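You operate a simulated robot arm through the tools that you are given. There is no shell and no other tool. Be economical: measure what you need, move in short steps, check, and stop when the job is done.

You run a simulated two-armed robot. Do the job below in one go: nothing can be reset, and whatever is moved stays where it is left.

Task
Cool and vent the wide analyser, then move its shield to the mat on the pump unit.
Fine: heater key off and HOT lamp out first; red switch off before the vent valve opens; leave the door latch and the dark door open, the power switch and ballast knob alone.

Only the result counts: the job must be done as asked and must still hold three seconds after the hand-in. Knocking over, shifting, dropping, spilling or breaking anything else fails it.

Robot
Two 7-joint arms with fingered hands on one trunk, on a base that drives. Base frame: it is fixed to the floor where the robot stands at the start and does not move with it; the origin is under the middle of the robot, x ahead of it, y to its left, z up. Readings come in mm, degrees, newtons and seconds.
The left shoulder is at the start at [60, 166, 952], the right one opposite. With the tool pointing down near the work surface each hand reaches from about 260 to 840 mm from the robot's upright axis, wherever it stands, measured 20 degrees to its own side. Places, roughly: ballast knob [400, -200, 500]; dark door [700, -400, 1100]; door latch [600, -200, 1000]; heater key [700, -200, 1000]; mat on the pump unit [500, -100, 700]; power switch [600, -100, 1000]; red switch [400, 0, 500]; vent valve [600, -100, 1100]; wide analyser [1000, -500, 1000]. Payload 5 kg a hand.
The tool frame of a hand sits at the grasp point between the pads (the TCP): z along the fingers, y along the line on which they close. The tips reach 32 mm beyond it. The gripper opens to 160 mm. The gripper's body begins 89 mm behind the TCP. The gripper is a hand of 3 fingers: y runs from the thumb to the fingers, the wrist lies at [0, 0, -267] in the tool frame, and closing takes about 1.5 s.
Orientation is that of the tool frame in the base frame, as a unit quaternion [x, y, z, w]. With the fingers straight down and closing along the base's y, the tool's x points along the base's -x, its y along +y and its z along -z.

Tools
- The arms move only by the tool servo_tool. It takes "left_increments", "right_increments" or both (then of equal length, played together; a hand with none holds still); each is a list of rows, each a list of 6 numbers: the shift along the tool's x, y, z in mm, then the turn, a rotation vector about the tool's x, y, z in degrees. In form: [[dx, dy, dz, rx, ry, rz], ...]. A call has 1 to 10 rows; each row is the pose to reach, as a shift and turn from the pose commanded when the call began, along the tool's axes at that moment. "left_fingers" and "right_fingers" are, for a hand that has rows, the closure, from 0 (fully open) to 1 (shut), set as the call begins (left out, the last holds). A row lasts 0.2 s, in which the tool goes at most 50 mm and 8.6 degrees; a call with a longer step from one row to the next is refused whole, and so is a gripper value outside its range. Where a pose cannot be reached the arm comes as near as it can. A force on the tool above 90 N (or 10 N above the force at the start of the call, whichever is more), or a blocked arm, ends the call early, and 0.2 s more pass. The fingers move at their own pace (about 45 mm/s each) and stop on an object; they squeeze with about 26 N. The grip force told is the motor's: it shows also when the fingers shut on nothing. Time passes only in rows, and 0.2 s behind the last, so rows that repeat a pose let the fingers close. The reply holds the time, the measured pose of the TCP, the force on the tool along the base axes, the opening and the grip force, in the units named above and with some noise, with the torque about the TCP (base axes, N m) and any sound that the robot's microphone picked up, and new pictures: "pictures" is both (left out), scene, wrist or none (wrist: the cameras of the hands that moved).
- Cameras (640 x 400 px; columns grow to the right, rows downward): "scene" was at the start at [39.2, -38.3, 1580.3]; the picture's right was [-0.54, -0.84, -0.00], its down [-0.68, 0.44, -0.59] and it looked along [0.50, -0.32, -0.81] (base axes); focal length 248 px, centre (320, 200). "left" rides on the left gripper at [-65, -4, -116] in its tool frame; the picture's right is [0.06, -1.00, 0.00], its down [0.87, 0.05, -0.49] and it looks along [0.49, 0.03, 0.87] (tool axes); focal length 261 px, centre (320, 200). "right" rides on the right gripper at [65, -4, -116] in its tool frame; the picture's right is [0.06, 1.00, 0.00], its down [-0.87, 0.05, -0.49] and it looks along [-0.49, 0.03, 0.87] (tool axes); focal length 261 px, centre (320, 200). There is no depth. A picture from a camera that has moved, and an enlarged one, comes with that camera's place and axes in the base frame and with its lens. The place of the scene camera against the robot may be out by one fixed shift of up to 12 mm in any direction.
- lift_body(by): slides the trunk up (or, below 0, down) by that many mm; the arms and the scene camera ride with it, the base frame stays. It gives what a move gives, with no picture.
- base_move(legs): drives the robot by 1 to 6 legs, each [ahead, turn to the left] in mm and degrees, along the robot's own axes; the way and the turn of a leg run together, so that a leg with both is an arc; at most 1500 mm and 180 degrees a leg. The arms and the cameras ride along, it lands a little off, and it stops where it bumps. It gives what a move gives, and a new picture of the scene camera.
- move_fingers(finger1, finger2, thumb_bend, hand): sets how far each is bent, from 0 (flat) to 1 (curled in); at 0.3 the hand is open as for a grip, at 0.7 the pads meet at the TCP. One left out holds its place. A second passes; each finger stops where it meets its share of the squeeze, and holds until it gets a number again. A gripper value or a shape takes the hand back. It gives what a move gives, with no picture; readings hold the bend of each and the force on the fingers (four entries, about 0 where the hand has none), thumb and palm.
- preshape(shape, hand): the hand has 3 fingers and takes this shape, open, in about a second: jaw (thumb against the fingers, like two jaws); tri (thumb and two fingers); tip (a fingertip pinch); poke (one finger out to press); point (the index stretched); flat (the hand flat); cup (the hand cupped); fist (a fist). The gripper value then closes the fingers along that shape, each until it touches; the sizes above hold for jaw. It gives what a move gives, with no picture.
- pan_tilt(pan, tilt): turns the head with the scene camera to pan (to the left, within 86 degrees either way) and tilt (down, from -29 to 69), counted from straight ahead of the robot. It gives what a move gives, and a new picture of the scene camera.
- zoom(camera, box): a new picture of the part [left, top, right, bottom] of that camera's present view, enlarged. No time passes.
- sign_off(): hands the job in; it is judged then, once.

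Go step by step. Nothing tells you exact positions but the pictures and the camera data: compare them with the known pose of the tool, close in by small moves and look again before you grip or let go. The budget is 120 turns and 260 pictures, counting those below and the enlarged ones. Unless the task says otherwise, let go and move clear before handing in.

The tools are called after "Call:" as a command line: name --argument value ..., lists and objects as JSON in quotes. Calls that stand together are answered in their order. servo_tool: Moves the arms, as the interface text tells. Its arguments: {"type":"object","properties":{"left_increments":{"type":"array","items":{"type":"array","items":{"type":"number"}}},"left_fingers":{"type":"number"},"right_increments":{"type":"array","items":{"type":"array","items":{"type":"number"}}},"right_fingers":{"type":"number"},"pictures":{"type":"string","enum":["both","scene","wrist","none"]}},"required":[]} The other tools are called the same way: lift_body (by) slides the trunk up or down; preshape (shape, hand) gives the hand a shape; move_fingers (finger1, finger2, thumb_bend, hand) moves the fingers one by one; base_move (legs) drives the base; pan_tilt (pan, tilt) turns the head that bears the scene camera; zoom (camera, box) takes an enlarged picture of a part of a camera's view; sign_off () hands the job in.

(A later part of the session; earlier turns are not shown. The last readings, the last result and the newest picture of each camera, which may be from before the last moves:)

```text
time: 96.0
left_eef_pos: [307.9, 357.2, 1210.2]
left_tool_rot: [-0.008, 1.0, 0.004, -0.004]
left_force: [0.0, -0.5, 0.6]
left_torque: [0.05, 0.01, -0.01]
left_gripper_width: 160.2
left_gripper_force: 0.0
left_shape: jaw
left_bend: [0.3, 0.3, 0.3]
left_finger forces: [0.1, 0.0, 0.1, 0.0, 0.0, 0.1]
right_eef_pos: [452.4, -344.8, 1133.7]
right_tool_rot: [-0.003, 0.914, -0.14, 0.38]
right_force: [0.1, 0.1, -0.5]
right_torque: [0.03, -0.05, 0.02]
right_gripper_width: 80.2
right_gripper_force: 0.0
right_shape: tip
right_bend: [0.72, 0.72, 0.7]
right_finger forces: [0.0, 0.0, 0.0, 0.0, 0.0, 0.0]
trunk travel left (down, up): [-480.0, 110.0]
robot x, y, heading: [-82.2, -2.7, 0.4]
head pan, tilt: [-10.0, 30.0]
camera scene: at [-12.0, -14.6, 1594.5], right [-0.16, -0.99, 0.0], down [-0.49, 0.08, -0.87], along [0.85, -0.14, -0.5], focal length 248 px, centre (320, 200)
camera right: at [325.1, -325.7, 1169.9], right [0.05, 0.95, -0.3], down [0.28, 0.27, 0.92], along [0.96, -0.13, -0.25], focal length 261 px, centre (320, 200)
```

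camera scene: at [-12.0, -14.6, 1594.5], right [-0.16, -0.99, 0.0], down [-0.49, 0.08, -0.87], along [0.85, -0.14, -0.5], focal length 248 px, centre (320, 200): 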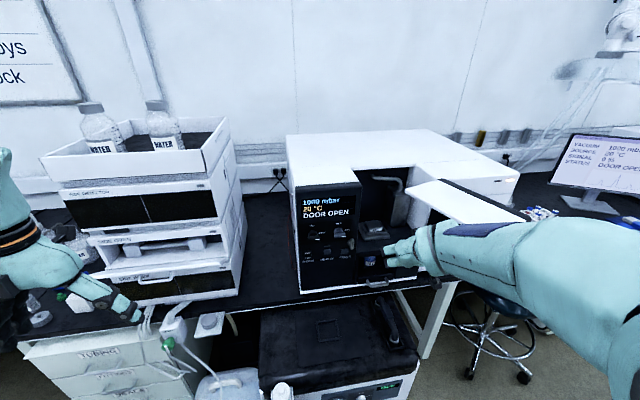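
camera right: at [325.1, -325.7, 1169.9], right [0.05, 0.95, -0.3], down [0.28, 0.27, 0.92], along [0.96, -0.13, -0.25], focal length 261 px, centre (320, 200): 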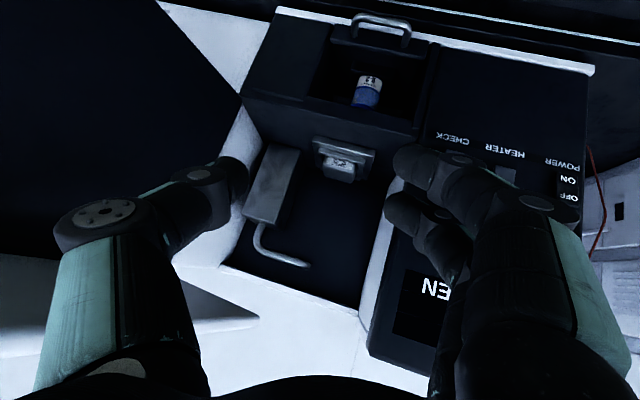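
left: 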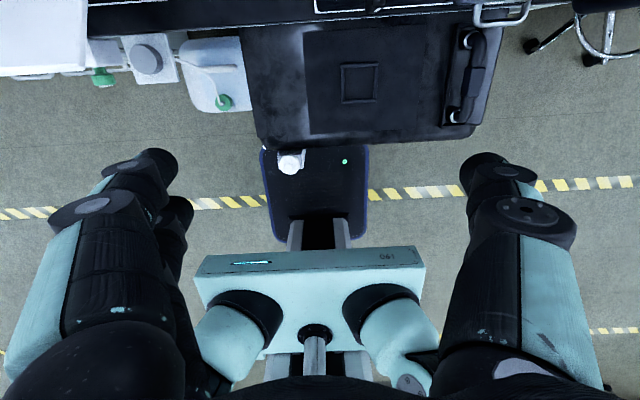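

The shield measures at [780, -367, 980]. The right forearm would cross under or over the roof slab, so the left arm, coming from the other side, is safer; I'll first park the right hand back by the body, pointing down.

Call:
servo_tool --right_increments '[[15, -3, -15, -2.1, 5.6, 0], [30, -7, -29, -4.1, 11.2, 0.1], [46, -10, -44, -6.2, 16.8, 0.1], [61, -13, -58, -8.2, 22.4, 0.2], [76, -17, -72, -10.3, 28, 0.2], [91, -20, -87, -12.4, 33.6, 0.3], [107, -24, -101, -14.4, 39.2, 0.3], [122, -27, -116, -16.5, 44.8, 0.4]]' --pictures "scene"

```text
time: 97.8
left_eef_pos: [308.6, 359.5, 1209.4]
left_tool_rot: [-0.008, 1.0, 0.004, -0.004]
left_force: [-0.3, -0.8, 0.0]
left_torque: [-0.01, -0.01, 0.02]
left_gripper_width: 159.9
left_gripper_force: 0.0
left_shape: jaw
left_bend: [0.3, 0.3, 0.3]
left_finger forces: [0.0, 0.0, 0.1, 0.0, 0.0, 0.0]
right_eef_pos: [281.2, -352.4, 1136.3]
right_tool_rot: [-0.001, 1.0, 0.001, 0.001]
right_force: [0.0, 0.3, -0.4]
right_torque: [0.0, -0.03, 0.01]
right_gripper_width: 80.0
right_gripper_force: 0.0
right_shape: tip
right_bend: [0.72, 0.72, 0.7]
right_finger forces: [0.0, 0.0, 0.0, 0.0, 0.0, 0.1]
trunk travel left (down, up): [-480.0, 110.0]
robot x, y, heading: [-80.5, -1.9, 0.6]
head pan, tilt: [-10.0, 30.0]
camera scene: at [-11.5, -12.9, 1594.5], right [-0.16, -0.99, 0.0], down [-0.49, 0.08, -0.87], along [0.85, -0.14, -0.5], focal length 248 px, centre (320, 200)
```

scene: 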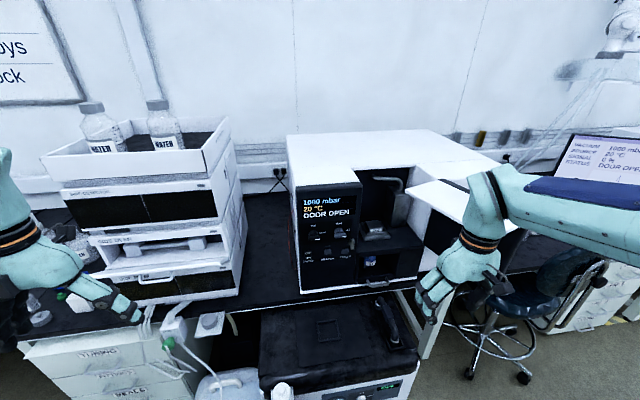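

The right hand is parked. I'll turn the robot 25° to the right so that the left arm faces the shield.

Call:
base_move --legs '[[0, -25]]'

```text
time: 99.5
left_eef_pos: [424.5, 159.9, 1208.8]
left_tool_rot: [0.212, 0.977, 0.003, -0.004]
left_force: [0.6, -0.4, -0.2]
left_torque: [0.03, -0.01, -0.05]
left_gripper_width: 159.8
left_gripper_force: 0.0
left_shape: jaw
left_bend: [0.3, 0.3, 0.3]
left_finger forces: [0.1, 0.1, 0.0, 0.0, 0.1, 0.0]
right_eef_pos: [95.4, -473.7, 1136.6]
right_tool_rot: [0.218, 0.976, 0.0, 0.001]
right_force: [-0.4, 0.1, -0.7]
right_torque: [-0.02, 0.01, 0.02]
right_gripper_width: 79.8
right_gripper_force: 0.1
right_shape: tip
right_bend: [0.72, 0.72, 0.7]
right_finger forces: [0.0, 0.1, 0.0, 0.0, 0.1, 0.0]
trunk travel left (down, up): [-480.0, 110.0]
robot x, y, heading: [-78.2, 2.0, -24.6]
head pan, tilt: [-10.0, 30.0]
camera scene: at [-23.9, -36.9, 1594.5], right [-0.57, -0.82, 0.0], down [-0.41, 0.28, -0.87], along [0.71, -0.49, -0.5], focal length 248 px, centre (320, 200)
```

scene: 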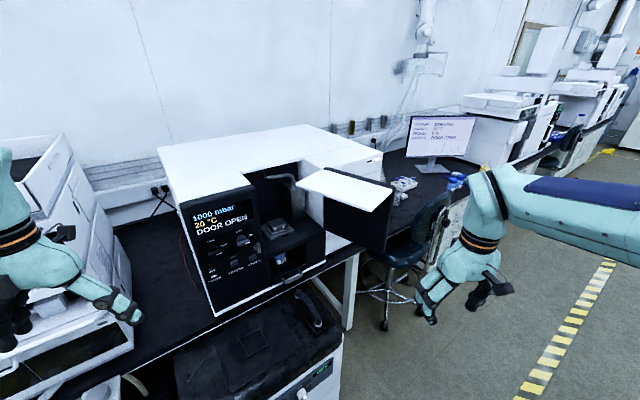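

The turn went well. I'll bring the left hand across in front of the compartment, tilting it forward with its fingers part closed.

Call:
servo_tool --left_increments '[[-30, -34, 6, 0, -4.5, 0], [-60, -67, 12, 0, -9, 0], [-90, -100, 18, 0, -13.5, 0], [-120, -134, 24, 0, -18, 0], [-150, -167, 30, 0, -22.5, 0], [-181, -201, 35, 0, -27, 0], [-211, -234, 41, 0, -31.5, 0], [-241, -268, 47, 0, -36, 0], [-271, -301, 53, 0, -40.5, 0], [-301, -335, 59, 0, -45, 0]]' --left_fingers 0.5 --pictures "both"

```text
time: 101.7
left_eef_pos: [559.3, -271.5, 1147.3]
left_tool_rot: [0.196, 0.904, -0.077, 0.372]
left_force: [-0.2, -0.7, 0.3]
left_torque: [0.01, -0.02, 0.03]
left_gripper_width: 80.6
left_gripper_force: 0.0
left_shape: jaw
left_bend: [0.72, 0.72, 0.7]
left_finger forces: [0.0, 0.1, 0.0, 0.0, 0.1, 0.0]
right_eef_pos: [95.9, -473.6, 1136.0]
right_tool_rot: [0.219, 0.976, 0.0, 0.0]
right_force: [0.2, -0.5, 0.2]
right_torque: [0.05, 0.02, -0.01]
right_gripper_width: 79.8
right_gripper_force: 0.1
right_shape: tip
right_bend: [0.72, 0.72, 0.7]
right_finger forces: [0.1, 0.0, 0.0, 0.0, 0.1, 0.0]
trunk travel left (down, up): [-480.0, 110.0]
robot x, y, heading: [-81.5, 3.4, -24.5]
head pan, tilt: [-10.0, 30.0]
camera scene: at [-23.8, -38.1, 1594.5], right [-0.57, -0.82, 0.0], down [-0.41, 0.29, -0.87], along [0.71, -0.49, -0.5], focal length 248 px, centre (320, 200)
camera left: at [525.3, -260.7, 1275.2], right [-0.45, -0.89, -0.05], down [-0.85, 0.45, -0.26], along [0.25, -0.08, -0.96], focal length 261 px, centre (320, 200)
```

scene: 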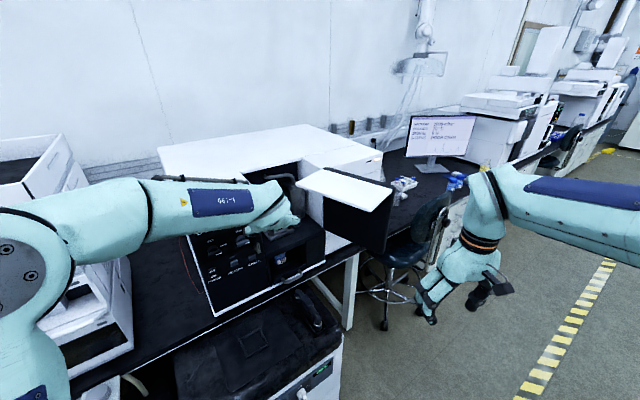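
left: 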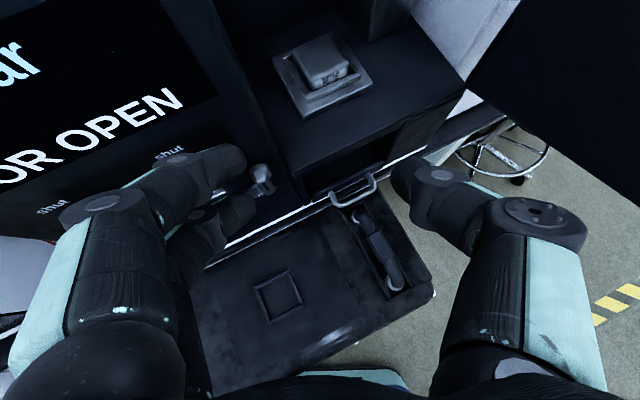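

The left camera gives a superb view: shield block in its rimmed tray, aligned with the analyser. I'll square the hand to the block and move it clear of the panel edge, then drive nearer.

Call:
servo_tool --left_increments '[[-4, -23, 10, -3.9, 0, -3.9], [-9, -46, 20, -7.8, 0, -7.8], [-13, -69, 31, -11.7, 0, -11.7], [-17, -91, 41, -15.6, 0, -15.6]]' --pictures "none"

Call:
lift_body --by 90

Call:
zoom --camera "left" --box '[0, 0, 640, 400]'

```text
time: 102.7
left_eef_pos: [559.5, -369.9, 1129.1]
left_tool_rot: [0.02, 0.925, -0.003, 0.38]
left_force: [-0.8, -0.2, -1.0]
left_torque: [0.02, -0.01, 0.02]
left_gripper_width: 80.2
left_gripper_force: 0.0
left_shape: jaw
left_bend: [0.72, 0.72, 0.7]
left_finger forces: [0.0, 0.0, 0.0, 0.0, 0.1, 0.0]
right_eef_pos: [95.6, -472.7, 1136.4]
right_tool_rot: [0.219, 0.976, 0.0, 0.0]
right_force: [0.5, -0.3, 0.1]
right_torque: [0.06, 0.01, 0.03]
right_gripper_width: 80.1
right_gripper_force: 0.1
right_shape: tip
right_bend: [0.72, 0.72, 0.7]
right_finger forces: [0.0, 0.0, 0.1, 0.0, 0.0, 0.0]
trunk travel left (down, up): [-480.0, 110.0]
robot x, y, heading: [-73.4, 3.7, -24.6]
head pan, tilt: [-10.0, 30.0]
```

```text
time: 103.6
left_eef_pos: [556.0, -358.6, 1173.5]
left_tool_rot: [0.021, 0.93, 0.016, 0.366]
left_force: [-2.6, 14.7, -8.5]
left_torque: [-0.14, -0.46, -0.7]
left_gripper_width: 77.6
left_gripper_force: 0.0
left_shape: jaw
left_bend: [0.72, 0.72, 0.7]
left_finger forces: [0.1, 0.1, 0.1, 0.0, 15.9, 0.0]
right_eef_pos: [95.7, -471.0, 1206.6]
right_tool_rot: [0.217, 0.976, -0.001, 0.001]
right_force: [-0.6, -0.2, 0.0]
right_torque: [0.01, -0.05, 0.01]
right_gripper_width: 80.0
right_gripper_force: 0.0
right_shape: tip
right_bend: [0.72, 0.72, 0.7]
right_finger forces: [0.1, 0.0, 0.0, 0.1, 0.0, 0.0]
trunk travel left (down, up): [-548.0, 42.0]
robot x, y, heading: [-78.9, 0.2, -24.1]
head pan, tilt: [-10.0, 30.0]
stopped: the force on the tool passed its limit at 100 N (the readings are from after the stop); the commanded pose is now the measured one
```

```text
1.00 times, centred on (320, 200) of left (not enlarged: the box is as wide or as high as the picture)
camera zoom: at [524.4, -366.8, 1303.0], right [-0.07, -0.99, -0.09], down [-0.97, 0.09, -0.23], along [0.24, 0.07, -0.97], focal length 261 px, centre (320, 200)
```

zoom: 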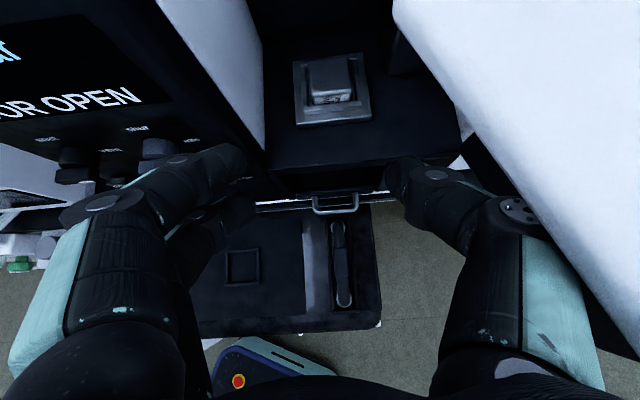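

Raising the trunk brought the left hand up against the door's roof slab. I'll lower straight back and check.

Call:
lift_body --by -68

Call:
pan_tilt --pan -8 --tilt 32

Call:
zoom --camera "left" --box '[0, 0, 640, 400]'

Call:
zoom --camera "scene" --box '[150, 120, 420, 300]'

```text
time: 104.7
left_eef_pos: [553.9, -361.1, 1108.5]
left_tool_rot: [0.023, 0.93, 0.014, 0.368]
left_force: [-0.2, 0.4, -1.7]
left_torque: [0.01, 0.01, 0.0]
left_gripper_width: 80.2
left_gripper_force: 0.0
left_shape: jaw
left_bend: [0.72, 0.72, 0.7]
left_finger forces: [0.0, 0.1, 0.0, 0.0, 0.1, 0.1]
right_eef_pos: [96.5, -471.8, 1137.1]
right_tool_rot: [0.217, 0.976, 0.0, 0.0]
right_force: [0.2, 0.5, -0.2]
right_torque: [0.03, -0.02, -0.01]
right_gripper_width: 80.1
right_gripper_force: 0.1
right_shape: tip
right_bend: [0.72, 0.72, 0.7]
right_finger forces: [0.1, 0.1, 0.0, 0.0, 0.1, 0.0]
trunk travel left (down, up): [-480.0, 110.0]
robot x, y, heading: [-83.7, 1.3, -24.6]
head pan, tilt: [-10.0, 30.0]
```

```text
time: 105.3
left_eef_pos: [554.4, -361.0, 1107.8]
left_tool_rot: [0.022, 0.93, 0.014, 0.368]
left_force: [0.7, 0.1, 0.2]
left_torque: [0.01, 0.0, -0.01]
left_gripper_width: 79.9
left_gripper_force: 0.0
left_shape: jaw
left_bend: [0.72, 0.72, 0.7]
left_finger forces: [0.1, 0.0, 0.1, 0.0, 0.1, 0.0]
right_eef_pos: [96.4, -472.4, 1136.6]
right_tool_rot: [0.217, 0.976, 0.0, 0.001]
right_force: [-0.8, -0.1, -0.2]
right_torque: [0.02, -0.02, 0.0]
right_gripper_width: 80.3
right_gripper_force: 0.1
right_shape: tip
right_bend: [0.72, 0.72, 0.7]
right_finger forces: [0.1, 0.0, 0.1, 0.0, 0.0, 0.1]
trunk travel left (down, up): [-480.0, 110.0]
robot x, y, heading: [-76.6, 0.1, -24.6]
head pan, tilt: [-8.0, 32.0]
camera scene: at [-23.1, -33.3, 1591.7], right [-0.54, -0.84, 0.0], down [-0.45, 0.28, -0.85], along [0.72, -0.46, -0.53], focal length 248 px, centre (320, 200)
```

scene: 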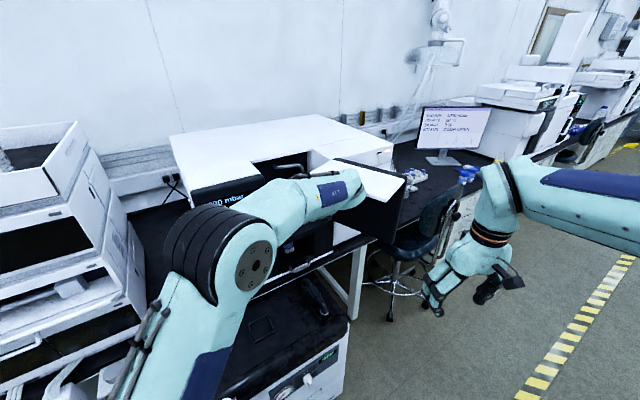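

```text
1.00 times, centred on (320, 200) of left (not enlarged: the box is as wide or as high as the picture)
camera zoom: at [523.2, -369.4, 1235.9], right [-0.08, -0.99, -0.09], down [-0.97, 0.1, -0.23], along [0.24, 0.06, -0.97], focal length 261 px, centre (320, 200)
```

zoom: 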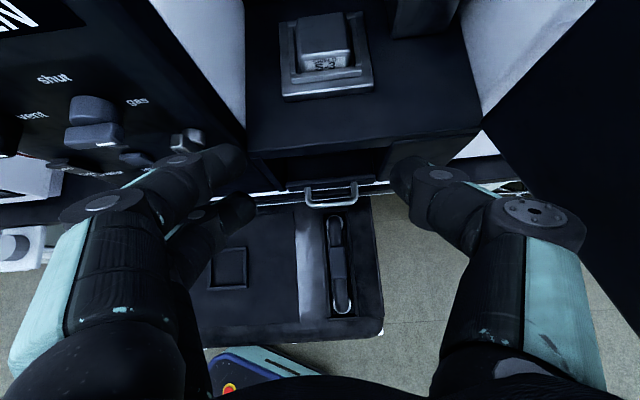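

```text
2.22 times, centred on (285, 210) of scene
camera zoom: at [-23.1, -33.3, 1591.7], right [-0.54, -0.84, 0.0], down [-0.45, 0.28, -0.85], along [0.72, -0.46, -0.53], focal length 551 px, centre (398, 178)
```

zoom: 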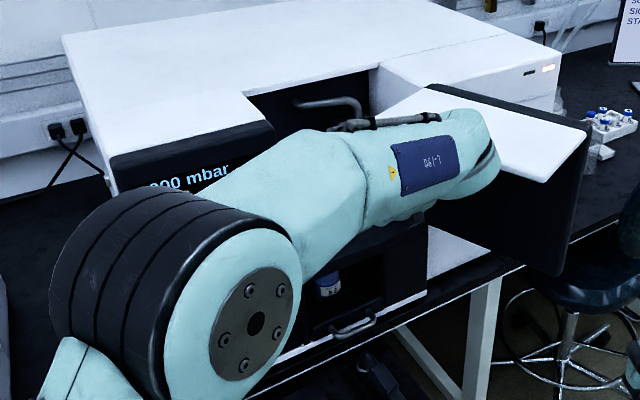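

Nothing was disturbed: door open, knobs as before. I take the shield's top at about [768, -373, 1002]; I'll pull the left hand back into free space before raising the trunk and driving nearer.

Call:
servo_tool --left_increments '[[27, 16, -25, 0, 0, 0], [55, 31, -49, 0, 0, 0], [82, 47, -74, 0, 0, 0], [109, 63, -99, 0, 0, 0]]' --pictures "none"

Call:
zoom --camera "scene" --box '[150, 100, 470, 300]'

```text
time: 106.3
left_eef_pos: [411.1, -291.2, 1110.3]
left_tool_rot: [0.022, 0.929, 0.014, 0.368]
left_force: [0.4, -0.5, 0.2]
left_torque: [0.01, -0.01, 0.01]
left_gripper_width: 80.3
left_gripper_force: 0.1
left_shape: jaw
left_bend: [0.72, 0.72, 0.7]
left_finger forces: [0.0, 0.1, 0.0, 0.0, 0.0, 0.0]
right_eef_pos: [96.4, -471.2, 1137.3]
right_tool_rot: [0.218, 0.976, 0.0, 0.001]
right_force: [0.5, -0.2, 0.9]
right_torque: [-0.04, -0.01, 0.03]
right_gripper_width: 80.1
right_gripper_force: 0.2
right_shape: tip
right_bend: [0.72, 0.72, 0.7]
right_finger forces: [0.0, 0.1, 0.1, 0.0, 0.1, 0.0]
trunk travel left (down, up): [-480.0, 110.0]
robot x, y, heading: [-80.6, 0.3, -24.7]
head pan, tilt: [-8.0, 32.0]
```

```text
2.00 times, centred on (310, 200) of scene
camera zoom: at [-23.9, -32.8, 1591.7], right [-0.54, -0.84, 0.0], down [-0.45, 0.28, -0.85], along [0.72, -0.46, -0.53], focal length 496 px, centre (340, 200)
```

zoom: 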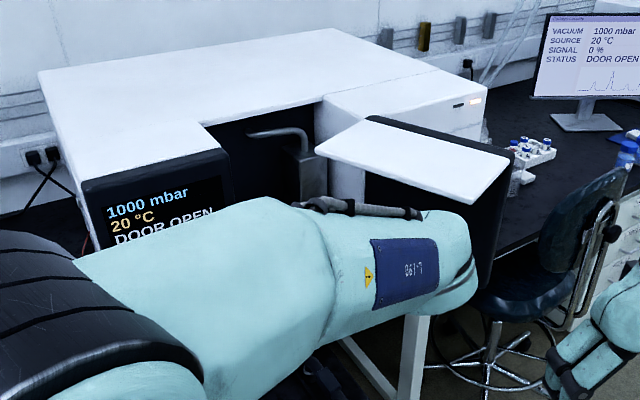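

The way is clear. I'll raise the trunk 100 mm here in free space.

Call:
lift_body --by 100

```text
time: 107.6
left_eef_pos: [410.4, -292.0, 1209.6]
left_tool_rot: [0.023, 0.93, 0.015, 0.367]
left_force: [0.2, -0.2, 0.2]
left_torque: [-0.02, -0.01, -0.03]
left_gripper_width: 80.2
left_gripper_force: 0.0
left_shape: jaw
left_bend: [0.72, 0.72, 0.7]
left_finger forces: [0.1, 0.1, 0.0, 0.1, 0.0, 0.0]
right_eef_pos: [96.3, -473.4, 1236.1]
right_tool_rot: [0.217, 0.976, 0.0, 0.001]
right_force: [0.3, -0.1, -0.5]
right_torque: [-0.01, -0.02, -0.01]
right_gripper_width: 79.9
right_gripper_force: 0.1
right_shape: tip
right_bend: [0.72, 0.72, 0.7]
right_finger forces: [0.1, 0.1, 0.1, 0.0, 0.0, 0.1]
trunk travel left (down, up): [-580.0, 10.0]
robot x, y, heading: [-76.0, 0.4, -24.4]
head pan, tilt: [-8.0, 32.0]
```

Flying over the slab would exceed the reach, so I'll open the door a bit more with the left hand from inside. First I'll lower the hand below slab height in free space, then drive forward.

Call:
servo_tool --left_increments '[[28, -2, 30, 0, 0, 0], [56, -3, 60, 0, 0, 0], [84, -5, 90, 0, 0, 0], [112, -7, 120, 0, 0, 0], [140, -9, 150, 0, 0, 0]]' --left_fingers 0.9 --pictures "none"

Call:
base_move --legs '[[155, 0]]'

Call:
zoom --camera "left" --box '[0, 0, 640, 400]'

```text
time: 108.8
left_eef_pos: [411.8, -291.7, 1001.8]
left_tool_rot: [0.025, 0.929, 0.013, 0.368]
left_force: [0.5, 0.2, 0.4]
left_torque: [0.02, 0.03, 0.05]
left_gripper_width: 15.9
left_gripper_force: 0.1
left_shape: jaw
left_bend: [0.72, 0.72, 0.7]
left_finger forces: [0.1, 0.0, 0.0, 0.1, 0.1, 0.0]
right_eef_pos: [95.5, -472.4, 1235.8]
right_tool_rot: [0.218, 0.976, 0.0, 0.0]
right_force: [-0.5, 0.5, 1.0]
right_torque: [0.0, -0.02, -0.02]
right_gripper_width: 80.1
right_gripper_force: 0.0
right_shape: tip
right_bend: [0.72, 0.72, 0.7]
right_finger forces: [0.0, 0.0, 0.0, 0.0, 0.0, 0.0]
trunk travel left (down, up): [-580.0, 10.0]
robot x, y, heading: [-80.4, 6.1, -24.7]
head pan, tilt: [-8.0, 32.0]
```

```text
time: 110.2
left_eef_pos: [528.5, -337.5, 1000.7]
left_tool_rot: [0.013, 0.93, 0.018, 0.368]
left_force: [0.0, 0.1, -0.3]
left_torque: [-0.02, 0.01, -0.03]
left_gripper_width: 16.1
left_gripper_force: 0.1
left_shape: jaw
left_bend: [0.72, 0.72, 0.7]
left_finger forces: [0.0, 0.0, 0.0, 0.1, 0.1, 0.0]
right_eef_pos: [216.0, -524.6, 1235.1]
right_tool_rot: [0.207, 0.978, 0.001, 0.0]
right_force: [0.4, -0.8, -0.7]
right_torque: [0.04, -0.01, 0.03]
right_gripper_width: 80.1
right_gripper_force: 0.0
right_shape: tip
right_bend: [0.72, 0.72, 0.7]
right_finger forces: [0.1, 0.0, 0.1, 0.0, 0.0, 0.0]
trunk travel left (down, up): [-580.0, 10.0]
robot x, y, heading: [29.4, -59.2, -23.5]
head pan, tilt: [-8.0, 32.0]
stopped in leg 1: the robot was blocked; the commanded pose is now the measured one
camera scene: at [85.7, -90.7, 1691.6], right [-0.52, -0.85, 0.0], down [-0.45, 0.28, -0.85], along [0.72, -0.44, -0.53], focal length 248 px, centre (320, 200)
```

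scene: 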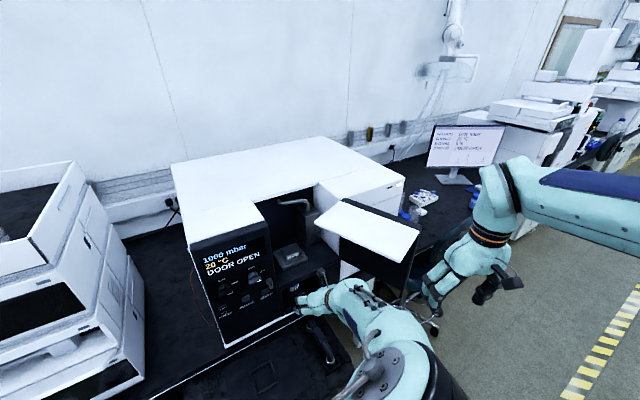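

```text
1.00 times, centred on (320, 200) of left (not enlarged: the box is as wide or as high as the picture)
camera zoom: at [497.0, -345.9, 1129.2], right [-0.06, -0.99, -0.09], down [-0.97, 0.08, -0.23], along [0.24, 0.07, -0.97], focal length 261 px, centre (320, 200)
```

zoom: 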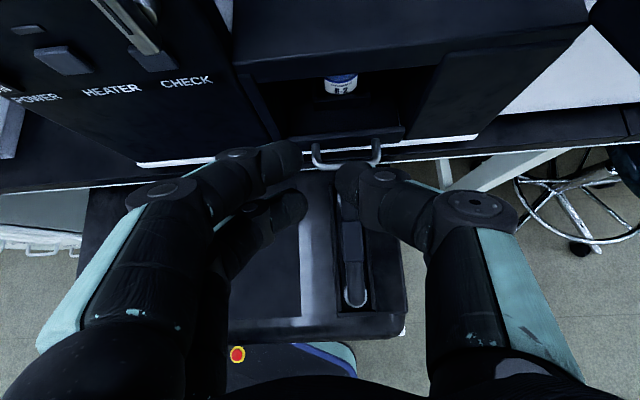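

The base stopped against something, probably the pump, at low speed. I'll back it off 20 mm and check the pump, which must not have shifted.

Call:
base_move --legs '[[-20, 0]]'

Call:
pan_tilt --pan 20 --tilt 60

```text
time: 111.0
left_eef_pos: [509.6, -327.5, 1002.1]
left_tool_rot: [0.014, 0.93, 0.018, 0.368]
left_force: [-0.2, 0.4, 0.5]
left_torque: [-0.03, 0.0, -0.03]
left_gripper_width: 16.1
left_gripper_force: 0.1
left_shape: jaw
left_bend: [0.72, 0.72, 0.7]
left_finger forces: [0.0, 0.0, 0.1, 0.1, 0.0, 0.0]
right_eef_pos: [195.2, -515.6, 1235.8]
right_tool_rot: [0.207, 0.978, 0.0, 0.001]
right_force: [-0.6, 1.0, 0.5]
right_torque: [-0.03, -0.04, -0.03]
right_gripper_width: 79.9
right_gripper_force: 0.0
right_shape: tip
right_bend: [0.72, 0.72, 0.7]
right_finger forces: [0.0, 0.0, 0.0, 0.1, 0.1, 0.0]
trunk travel left (down, up): [-580.0, 10.0]
robot x, y, heading: [8.7, -47.8, -23.5]
head pan, tilt: [-8.0, 32.0]
camera scene: at [66.0, -81.5, 1691.8], right [-0.52, -0.85, 0.0], down [-0.45, 0.28, -0.85], along [0.73, -0.44, -0.53], focal length 248 px, centre (320, 200)
```

scene: 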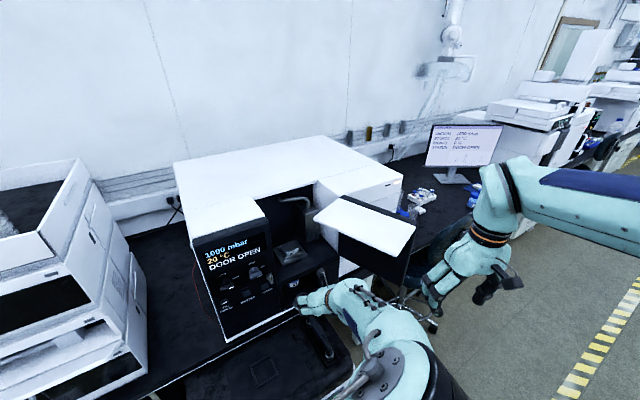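

```text
time: 111.9
left_eef_pos: [510.9, -328.3, 1000.8]
left_tool_rot: [0.014, 0.93, 0.018, 0.367]
left_force: [0.5, -0.5, -0.4]
left_torque: [0.0, -0.03, -0.01]
left_gripper_width: 16.3
left_gripper_force: 0.0
left_shape: jaw
left_bend: [0.72, 0.72, 0.7]
left_finger forces: [0.1, 0.0, 0.0, 0.0, 0.0, 0.1]
right_eef_pos: [197.9, -517.6, 1236.2]
right_tool_rot: [0.208, 0.978, -0.001, 0.0]
right_force: [0.8, -0.2, -0.5]
right_torque: [0.0, 0.0, 0.04]
right_gripper_width: 80.1
right_gripper_force: 0.0
right_shape: tip
right_bend: [0.72, 0.72, 0.7]
right_finger forces: [0.0, 0.1, 0.1, 0.1, 0.1, 0.0]
trunk travel left (down, up): [-580.0, 10.0]
robot x, y, heading: [11.9, -48.6, -23.3]
head pan, tilt: [20.0, 60.0]
camera scene: at [58.0, -39.7, 1652.8], right [-0.06, -1.0, 0.0], down [-0.86, 0.05, -0.5], along [0.5, -0.03, -0.87], focal length 248 px, centre (320, 200)
```

scene: 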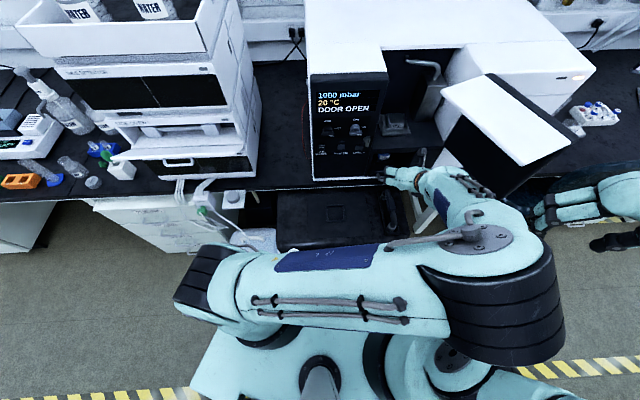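

I need to compare the pump's place before and after, so I'll enlarge it.

Call:
zoom --camera "scene" --box '[170, 150, 430, 290]'

Call:
zoom --camera "left" --box '[0, 0, 640, 400]'

```text
2.46 times, centred on (300, 220) of scene
camera zoom: at [58.0, -39.7, 1652.8], right [-0.06, -1.0, 0.0], down [-0.86, 0.05, -0.5], along [0.5, -0.03, -0.87], focal length 610 px, centre (369, 151)
```

zoom: 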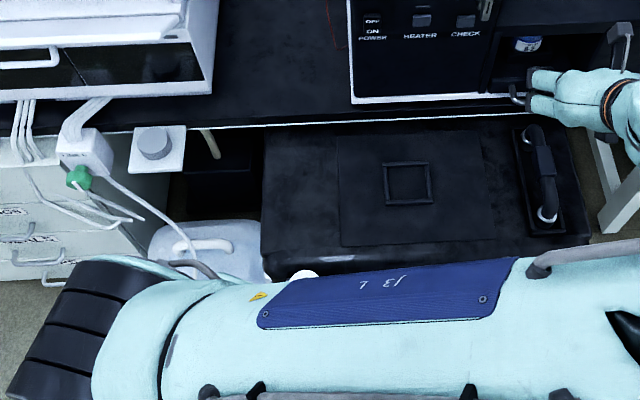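

```text
1.00 times, centred on (320, 200) of left (not enlarged: the box is as wide or as high as the picture)
camera zoom: at [479.0, -337.7, 1129.3], right [-0.06, -0.99, -0.09], down [-0.97, 0.08, -0.23], along [0.24, 0.07, -0.97], focal length 261 px, centre (320, 200)
```

zoom: 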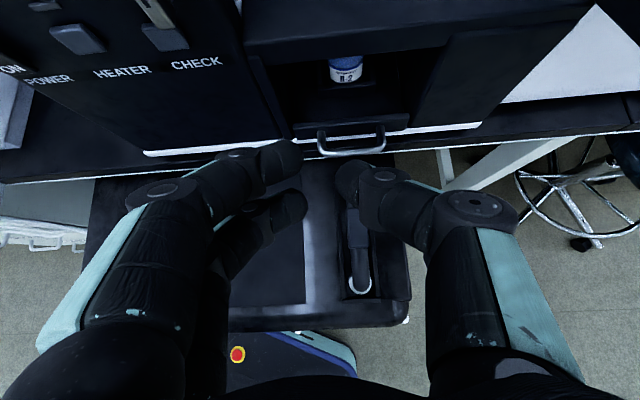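

The mat sits exactly where it was, so the pump has not moved. The left forearm would run into the slab, so I'll push the door wider with the left hand from inside, low down.

Call:
servo_tool --left_increments '[[0, -35, 0, 0, 0, 0], [0, -70, 0, 0, 0, 0], [0, -105, 0, 0, 0, 0], [0, -140, 0, 0, 0, 0], [0, -170, 0, 0, 0, 0]]' --left_fingers 1 --pictures "none"

Call:
pan_tilt --pan -10 --tilt 42

```text
time: 113.3
left_eef_pos: [501.1, -459.9, 993.3]
left_tool_rot: [0.004, 0.932, 0.024, 0.36]
left_force: [-1.1, 0.9, -0.1]
left_torque: [-0.01, -0.02, -0.03]
left_gripper_width: 0.1
left_gripper_force: 25.8
left_shape: jaw
left_bend: [0.65, 0.65, 0.67]
left_finger forces: [0.1, 0.0, 0.0, 0.0, 0.0, 0.1]
right_eef_pos: [193.3, -490.9, 1248.8]
right_tool_rot: [0.207, 0.978, -0.011, 0.002]
right_force: [0.6, -1.5, -1.0]
right_torque: [0.14, 0.03, 0.06]
right_gripper_width: 79.4
right_gripper_force: 0.1
right_shape: tip
right_bend: [0.72, 0.72, 0.7]
right_finger forces: [0.0, 0.0, 0.1, 0.1, 0.1, 0.1]
trunk travel left (down, up): [-580.0, 10.0]
robot x, y, heading: [6.1, -45.2, -22.7]
head pan, tilt: [20.0, 60.0]
stopped in row 5 (left hand): the arm was blocked; the commanded pose is now the measured one
```

```text
time: 114.2
left_eef_pos: [497.8, -486.3, 979.0]
left_tool_rot: [0.006, 0.936, 0.021, 0.352]
left_force: [-0.1, -1.9, 1.7]
left_torque: [0.02, 0.04, 0.04]
left_gripper_width: 0.1
left_gripper_force: 26.1
left_shape: jaw
left_bend: [0.65, 0.65, 0.67]
left_finger forces: [0.0, 0.0, 0.0, 0.0, 0.0, 0.0]
right_eef_pos: [193.5, -510.0, 1246.0]
right_tool_rot: [0.204, 0.979, -0.022, 0.01]
right_force: [-38.6, -69.1, 89.0]
right_torque: [5.81, -2.54, 0.86]
right_gripper_width: 54.7
right_gripper_force: 0.2
right_shape: tip
right_bend: [0.74, 0.76, 0.7]
right_finger forces: [0.1, 0.0, 0.0, 0.0, 0.0, 0.0]
trunk travel left (down, up): [-580.0, 10.0]
robot x, y, heading: [7.3, -48.2, -23.0]
head pan, tilt: [-10.0, 42.0]
camera scene: at [42.2, -117.6, 1679.0], right [-0.55, -0.84, -0.02], down [-0.55, 0.38, -0.74], along [0.63, -0.39, -0.67], focal length 248 px, centre (320, 200)
```

scene: 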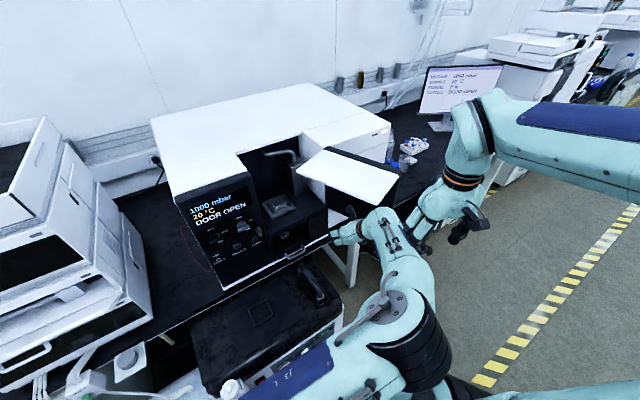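

The left forearm is pressing against the parked right hand. I'll ease the left hand back first and then move the right hand away.

Call:
servo_tool --left_increments '[[0, 25, 5, 0, 0, 0], [0, 50, 5, 0, 0, 0], [0, 80, 0, 0, 0, 0]]' --pictures "none"

Call:
servo_tool --right_increments '[[10, -25, -20, 0, 0, 0], [20, -50, -40, 0, 0, 0], [30, -80, -50, 0, 0, 0], [40, -110, -50, 0, 0, 0], [50, -140, -50, 0, 0, 0]]' --pictures "scene"

```text
time: 115.0
left_eef_pos: [498.6, -416.6, 986.3]
left_tool_rot: [0.014, 0.93, 0.034, 0.364]
left_force: [-0.2, -0.2, 0.7]
left_torque: [0.01, -0.01, 0.01]
left_gripper_width: 0.0
left_gripper_force: 26.4
left_shape: jaw
left_bend: [0.65, 0.65, 0.67]
left_finger forces: [0.0, 0.0, 0.1, 0.0, 0.0, 0.0]
right_eef_pos: [185.0, -527.5, 1232.8]
right_tool_rot: [0.208, 0.978, 0.005, 0.0]
right_force: [-0.8, -1.0, 0.0]
right_torque: [0.04, -0.08, -0.02]
right_gripper_width: 79.8
right_gripper_force: 0.0
right_shape: tip
right_bend: [0.72, 0.72, 0.7]
right_finger forces: [0.0, 0.0, 0.0, 0.0, 0.0, 0.1]
trunk travel left (down, up): [-580.0, 10.0]
robot x, y, heading: [10.1, -48.5, -23.2]
head pan, tilt: [-10.0, 42.0]
```

```text
time: 116.2
left_eef_pos: [499.4, -415.1, 983.2]
left_tool_rot: [0.015, 0.931, 0.034, 0.363]
left_force: [-0.2, -0.4, -0.3]
left_torque: [0.03, -0.01, -0.01]
left_gripper_width: 0.0
left_gripper_force: 26.1
left_shape: jaw
left_bend: [0.65, 0.65, 0.67]
left_finger forces: [0.0, 0.0, 0.0, 0.1, 0.0, 0.1]
right_eef_pos: [85.8, -635.3, 1282.4]
right_tool_rot: [0.209, 0.978, 0.004, 0.0]
right_force: [-0.6, 0.1, 0.0]
right_torque: [0.09, 0.01, 0.0]
right_gripper_width: 80.0
right_gripper_force: 0.1
right_shape: tip
right_bend: [0.72, 0.72, 0.7]
right_finger forces: [0.0, 0.1, 0.0, 0.0, 0.0, 0.0]
trunk travel left (down, up): [-580.0, 10.0]
robot x, y, heading: [7.4, -49.7, -23.1]
head pan, tilt: [-10.0, 42.0]
camera scene: at [57.4, -84.2, 1676.4], right [-0.55, -0.84, 0.0], down [-0.56, 0.37, -0.74], along [0.62, -0.41, -0.67], focal length 248 px, centre (320, 200)
```

scene: 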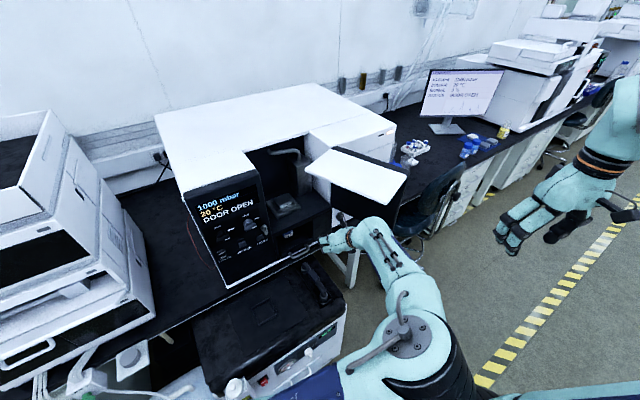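

The right hand is well clear. I'll push the door wider with the left hand again.

Call:
servo_tool --left_increments '[[0, -30, 0, 0, 0, 0], [0, -60, 0, 0, 0, 0], [0, -90, 0, 0, 0, 0], [0, -115, 0, 0, 0, 0]]' --pictures "scene"

```text
time: 117.2
left_eef_pos: [501.5, -527.7, 975.1]
left_tool_rot: [0.013, 0.931, 0.035, 0.364]
left_force: [1.3, 0.7, 0.5]
left_torque: [-0.01, 0.03, 0.01]
left_gripper_width: 0.2
left_gripper_force: 25.8
left_shape: jaw
left_bend: [0.65, 0.65, 0.67]
left_finger forces: [0.0, 0.1, 0.0, 0.1, 0.0, 0.0]
right_eef_pos: [88.4, -631.5, 1283.7]
right_tool_rot: [0.208, 0.978, 0.003, 0.0]
right_force: [-0.5, 0.4, 0.7]
right_torque: [-0.02, 0.0, 0.03]
right_gripper_width: 79.9
right_gripper_force: 0.0
right_shape: tip
right_bend: [0.72, 0.72, 0.7]
right_finger forces: [0.0, 0.0, 0.1, 0.0, 0.1, 0.1]
trunk travel left (down, up): [-580.0, 10.0]
robot x, y, heading: [7.9, -48.1, -23.0]
head pan, tilt: [-10.0, 42.0]
camera scene: at [60.0, -80.0, 1676.5], right [-0.55, -0.84, 0.0], down [-0.56, 0.37, -0.74], along [0.62, -0.41, -0.67], focal length 248 px, centre (320, 200)
```

scene: 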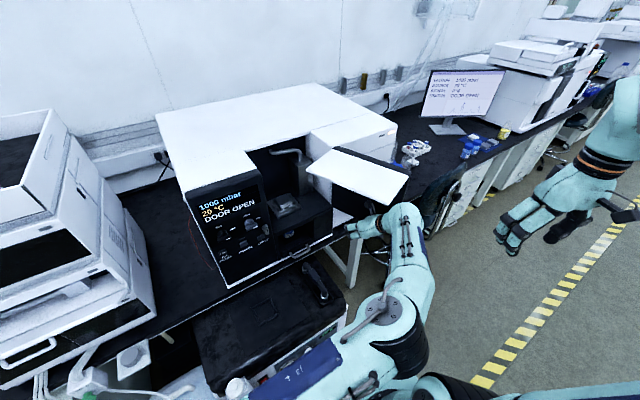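

Contact has just begun. I'll push another 110 mm.

Call:
servo_tool --left_increments '[[0, -28, 0, 0, 0, 0], [0, -56, 0, 0, 0, 0], [0, -84, 0, 0, 0, 0], [0, -110, 0, 0, 0, 0]]' --pictures "scene"

```text
time: 117.8
left_eef_pos: [498.4, -548.3, 972.2]
left_tool_rot: [-0.001, 0.933, 0.046, 0.357]
left_force: [-34.9, 66.0, 21.7]
left_torque: [-2.48, -0.37, -2.82]
left_gripper_width: 0.0
left_gripper_force: 26.1
left_shape: jaw
left_bend: [0.64, 0.64, 0.63]
left_finger forces: [0.0, 0.0, 0.0, 0.1, 75.5, 0.1]
right_eef_pos: [85.7, -627.0, 1285.7]
right_tool_rot: [0.205, 0.979, 0.002, 0.001]
right_force: [-0.8, -1.2, -0.3]
right_torque: [0.1, 0.01, -0.01]
right_gripper_width: 79.5
right_gripper_force: 0.0
right_shape: tip
right_bend: [0.72, 0.72, 0.7]
right_finger forces: [0.0, 0.1, 0.0, 0.0, 0.1, 0.1]
trunk travel left (down, up): [-580.0, 10.0]
robot x, y, heading: [7.2, -48.0, -22.7]
head pan, tilt: [-10.0, 42.0]
stopped in row 2 (left hand): the force on the tool passed its limit at 97 N (the readings are from after the stop); the commanded pose is now the measured one
camera scene: at [53.9, -73.4, 1677.2], right [-0.54, -0.84, 0.0], down [-0.56, 0.36, -0.75], along [0.63, -0.4, -0.67], focal length 248 px, centre (320, 200)
```

scene: 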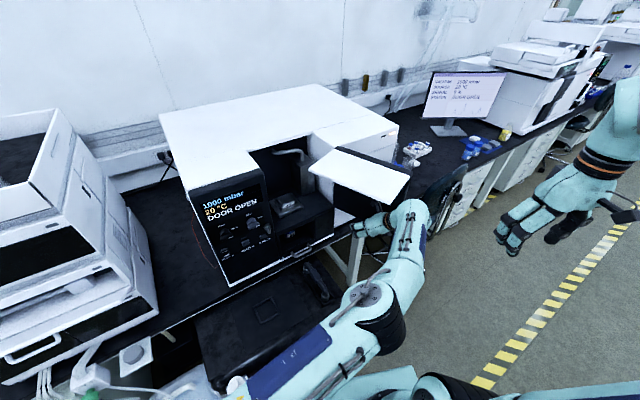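

The door is at its stop, so the slab stays where it is. I'll approach the shield low, with a slight yaw so the wrist stays left of the slab: first the left hand comes back left, below slab height, with fingers open.

Call:
servo_tool --left_increments '[[-4, 30, -4, 0, 0, 0], [-10, 65, -8, 0, 0, 0], [-16, 100, -12, 3, -1.6, 1.2], [-23, 135, -16, 6, -3.2, 2.5], [-30, 170, -20, 9, -4.9, 3.7], [-37, 207, -24, 11.8, -6.5, 5]]' --left_fingers 0.42 --pictures "none"

```text
time: 119.2
left_eef_pos: [508.1, -350.2, 1028.5]
left_tool_rot: [0.084, 0.909, -0.038, 0.407]
left_force: [-0.4, 0.5, -0.8]
left_torque: [0.0, -0.04, -0.01]
left_gripper_width: 92.7
left_gripper_force: 0.0
left_shape: jaw
left_bend: [0.71, 0.71, 0.7]
left_finger forces: [0.0, 0.1, 0.0, 0.0, 0.0, 0.1]
right_eef_pos: [88.8, -629.7, 1283.2]
right_tool_rot: [0.206, 0.979, 0.002, 0.0]
right_force: [-0.1, 1.2, -0.4]
right_torque: [-0.06, 0.02, 0.0]
right_gripper_width: 79.9
right_gripper_force: 0.1
right_shape: tip
right_bend: [0.72, 0.72, 0.7]
right_finger forces: [0.0, 0.1, 0.0, 0.0, 0.1, 0.0]
trunk travel left (down, up): [-580.0, 10.0]
robot x, y, heading: [11.3, -51.4, -22.8]
head pan, tilt: [-10.0, 42.0]
```

I'm well placed. I'll move forward into the compartment, above the shield's height, and look.

Call:
servo_tool --left_increments '[[-25, 4, 20, 0, 0, 0], [-51, 8, 40, 0, 0, 0], [-76, 12, 60, 0, 0, 0], [-101, 16, 80, 0, 0, 0], [-127, 20, 100, 0, 0, 0], [-152, 23, 120, 0, 0, 0]]' --pictures "both"

```text
time: 120.6
left_eef_pos: [703.5, -366.1, 1061.2]
left_tool_rot: [0.085, 0.909, -0.038, 0.405]
left_force: [0.4, -0.7, -0.4]
left_torque: [0.02, 0.0, 0.01]
left_gripper_width: 92.8
left_gripper_force: 0.1
left_shape: jaw
left_bend: [0.71, 0.71, 0.7]
left_finger forces: [0.0, 0.0, 0.0, 0.1, 0.0, 0.0]
right_eef_pos: [90.1, -631.3, 1283.2]
right_tool_rot: [0.206, 0.979, 0.002, -0.001]
right_force: [0.2, -0.4, 0.4]
right_torque: [-0.03, 0.05, -0.03]
right_gripper_width: 79.9
right_gripper_force: 0.0
right_shape: tip
right_bend: [0.72, 0.72, 0.7]
right_finger forces: [0.0, 0.0, 0.0, 0.0, 0.0, 0.0]
trunk travel left (down, up): [-580.0, 10.0]
robot x, y, heading: [14.7, -47.0, -23.0]
head pan, tilt: [-10.0, 42.0]
camera scene: at [59.9, -80.0, 1676.5], right [-0.54, -0.84, 0.0], down [-0.56, 0.36, -0.74], along [0.62, -0.4, -0.67], focal length 248 px, centre (320, 200)
camera left: at [660.8, -361.5, 1186.1], right [-0.22, -0.97, -0.05], down [-0.92, 0.23, -0.32], along [0.32, -0.03, -0.95], focal length 261 px, centre (320, 200)
```

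scene: 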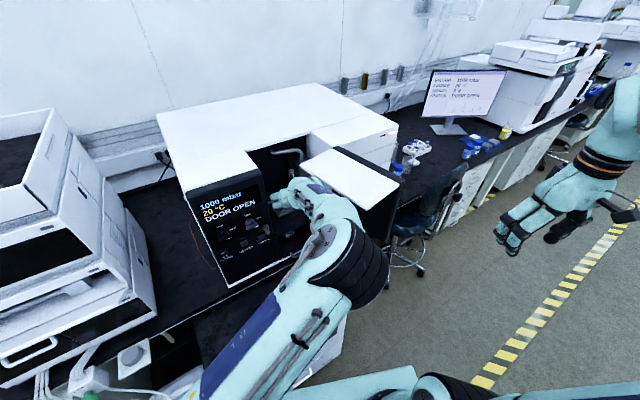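
left: 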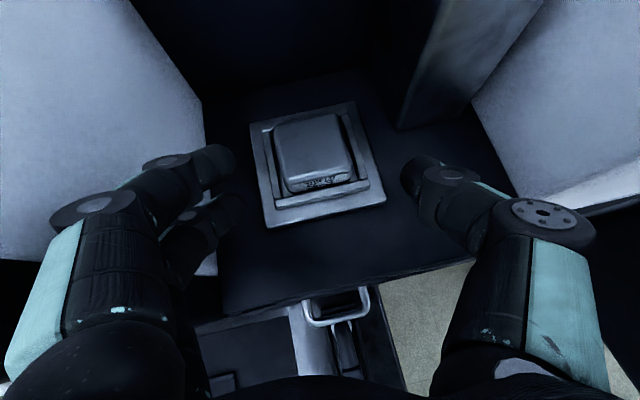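

The view confirms the block's top centre at [774, -373, 997] between the open fingers. I'll descend along the tool axis to just above gripping depth.

Call:
servo_tool --left_increments '[[-1, 2, 20, 0, 0, 0], [-2, 3, 40, 0, 0, 0], [-3, 5, 60, 0, 0, 0], [-3, 6, 77, 0, 0, 0]]' --pictures "wrist"

```text
time: 121.6
left_eef_pos: [759.7, -370.9, 1012.6]
left_tool_rot: [0.084, 0.91, -0.037, 0.405]
left_force: [-0.4, -0.6, -0.2]
left_torque: [0.0, -0.02, -0.03]
left_gripper_width: 93.0
left_gripper_force: 0.0
left_shape: jaw
left_bend: [0.71, 0.71, 0.7]
left_finger forces: [0.0, 0.0, 0.0, 0.0, 0.0, 0.0]
right_eef_pos: [88.4, -630.5, 1282.9]
right_tool_rot: [0.207, 0.978, 0.003, -0.001]
right_force: [0.8, -0.8, 0.3]
right_torque: [0.01, -0.02, -0.02]
right_gripper_width: 79.7
right_gripper_force: 0.0
right_shape: tip
right_bend: [0.72, 0.72, 0.7]
right_finger forces: [0.0, 0.0, 0.1, 0.1, 0.0, 0.0]
trunk travel left (down, up): [-580.0, 10.0]
robot x, y, heading: [9.1, -50.4, -23.0]
head pan, tilt: [-10.0, 42.0]
camera left: at [718.1, -366.6, 1137.0], right [-0.22, -0.97, -0.05], down [-0.92, 0.23, -0.32], along [0.32, -0.03, -0.95], focal length 261 px, centre (320, 200)
```

left: 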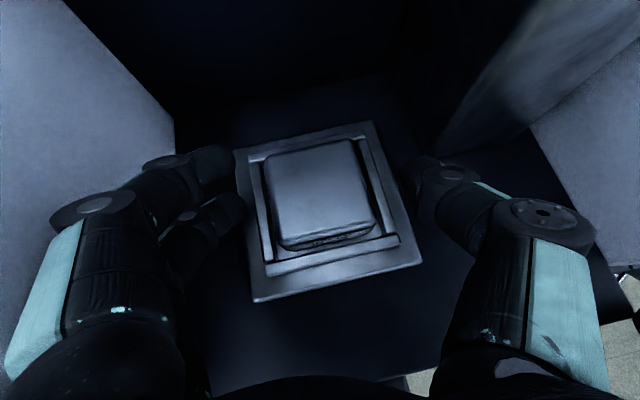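

The block is centred between the fingers. I'll go in the last 8 mm and close.

Call:
servo_tool --left_increments '[[-1, 0, 4, 0, 0, 0], [-1, 0, 8, 0, 0, 0]]' --pictures "none"

Call:
servo_tool --left_increments '[[0, 0, 0, 0, 0, 0], [0, 0, 0, 0, 0, 0], [0, 0, 0, 0, 0, 0], [0, 0, 0, 0, 0, 0], [0, 0, 0, 0, 0, 0], [0, 0, 0, 0, 0, 0]]' --left_fingers 1 --pictures "wrist"

```text
time: 122.2
left_eef_pos: [765.7, -371.9, 1008.2]
left_tool_rot: [0.085, 0.909, -0.037, 0.406]
left_force: [0.6, 0.2, 0.4]
left_torque: [-0.01, 0.01, 0.0]
left_gripper_width: 93.0
left_gripper_force: 0.0
left_shape: jaw
left_bend: [0.71, 0.71, 0.7]
left_finger forces: [0.1, 0.0, 0.0, 0.1, 0.0, 0.0]
right_eef_pos: [88.8, -631.9, 1282.5]
right_tool_rot: [0.207, 0.978, 0.003, 0.0]
right_force: [0.1, 0.8, -0.3]
right_torque: [0.01, 0.0, 0.03]
right_gripper_width: 79.7
right_gripper_force: 0.1
right_shape: tip
right_bend: [0.72, 0.72, 0.7]
right_finger forces: [0.0, 0.1, 0.0, 0.1, 0.1, 0.0]
trunk travel left (down, up): [-580.0, 10.0]
robot x, y, heading: [5.3, -49.1, -23.0]
head pan, tilt: [-10.0, 42.0]
```

```text
time: 123.6
left_eef_pos: [765.4, -371.7, 1008.3]
left_tool_rot: [0.085, 0.909, -0.038, 0.406]
left_force: [0.5, 1.3, 4.2]
left_torque: [0.26, -0.11, 0.31]
left_gripper_width: 56.6
left_gripper_force: 26.5
left_shape: jaw
left_bend: [0.73, 0.73, 0.71]
left_finger forces: [14.9, 10.6, 0.0, 0.0, 22.9, 0.0]
right_eef_pos: [89.3, -630.0, 1283.1]
right_tool_rot: [0.207, 0.978, 0.002, 0.001]
right_force: [0.0, -0.3, 0.6]
right_torque: [0.02, 0.01, -0.01]
right_gripper_width: 79.5
right_gripper_force: 0.0
right_shape: tip
right_bend: [0.72, 0.72, 0.7]
right_finger forces: [0.0, 0.0, 0.0, 0.0, 0.0, 0.0]
trunk travel left (down, up): [-580.0, 10.0]
robot x, y, heading: [5.5, -48.9, -22.8]
head pan, tilt: [-10.0, 42.0]
camera left: at [723.7, -367.0, 1133.6], right [-0.22, -0.97, -0.05], down [-0.92, 0.23, -0.32], along [0.32, -0.03, -0.95], focal length 261 px, centre (320, 200)
```

left: 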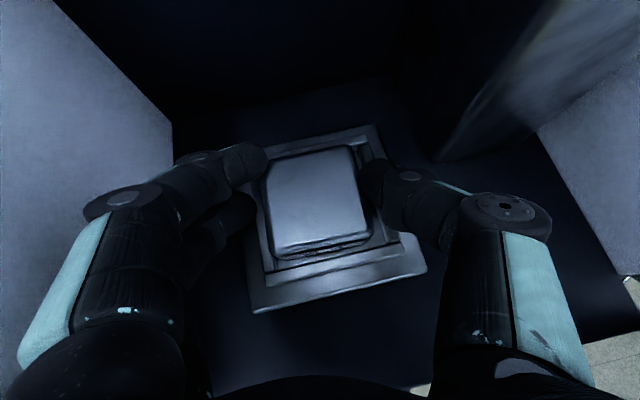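

The grip holds on all three fingers at a width of 57 mm. I'll lift straight up gently and check.

Call:
servo_tool --left_increments '[[-6, 0, -5, 0, 0, 0], [-12, 0, -11, 0, 0, 0], [-19, 0, -17, 0, 0, 0], [-26, 0, -23, 0, 0, 0], [-33, 0, -30, 0, 0, 0]]' --pictures "wrist"

```text
time: 124.8
left_eef_pos: [765.9, -372.5, 1051.7]
left_tool_rot: [0.085, 0.909, -0.038, 0.405]
left_force: [0.5, 0.6, -2.1]
left_torque: [-0.02, 0.01, 0.01]
left_gripper_width: 52.3
left_gripper_force: 26.2
left_shape: jaw
left_bend: [0.72, 0.74, 0.71]
left_finger forces: [14.1, 7.7, 0.1, 0.0, 20.7, 0.0]
right_eef_pos: [88.7, -632.1, 1282.7]
right_tool_rot: [0.206, 0.978, 0.003, 0.0]
right_force: [-0.2, -0.3, 0.3]
right_torque: [-0.02, -0.01, -0.01]
right_gripper_width: 80.2
right_gripper_force: 0.1
right_shape: tip
right_bend: [0.72, 0.72, 0.7]
right_finger forces: [0.0, 0.1, 0.0, 0.2, 0.0, 0.0]
trunk travel left (down, up): [-580.0, 10.0]
robot x, y, heading: [9.1, -50.4, -22.8]
head pan, tilt: [-10.0, 42.0]
camera left: at [723.3, -368.3, 1177.1], right [-0.22, -0.97, -0.05], down [-0.92, 0.23, -0.32], along [0.32, -0.03, -0.95], focal length 261 px, centre (320, 200)
```

left: 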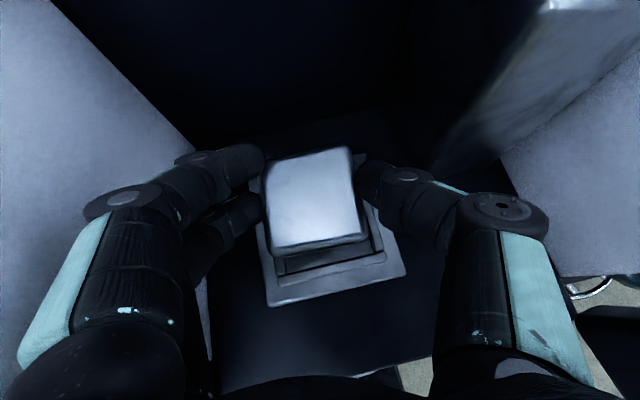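

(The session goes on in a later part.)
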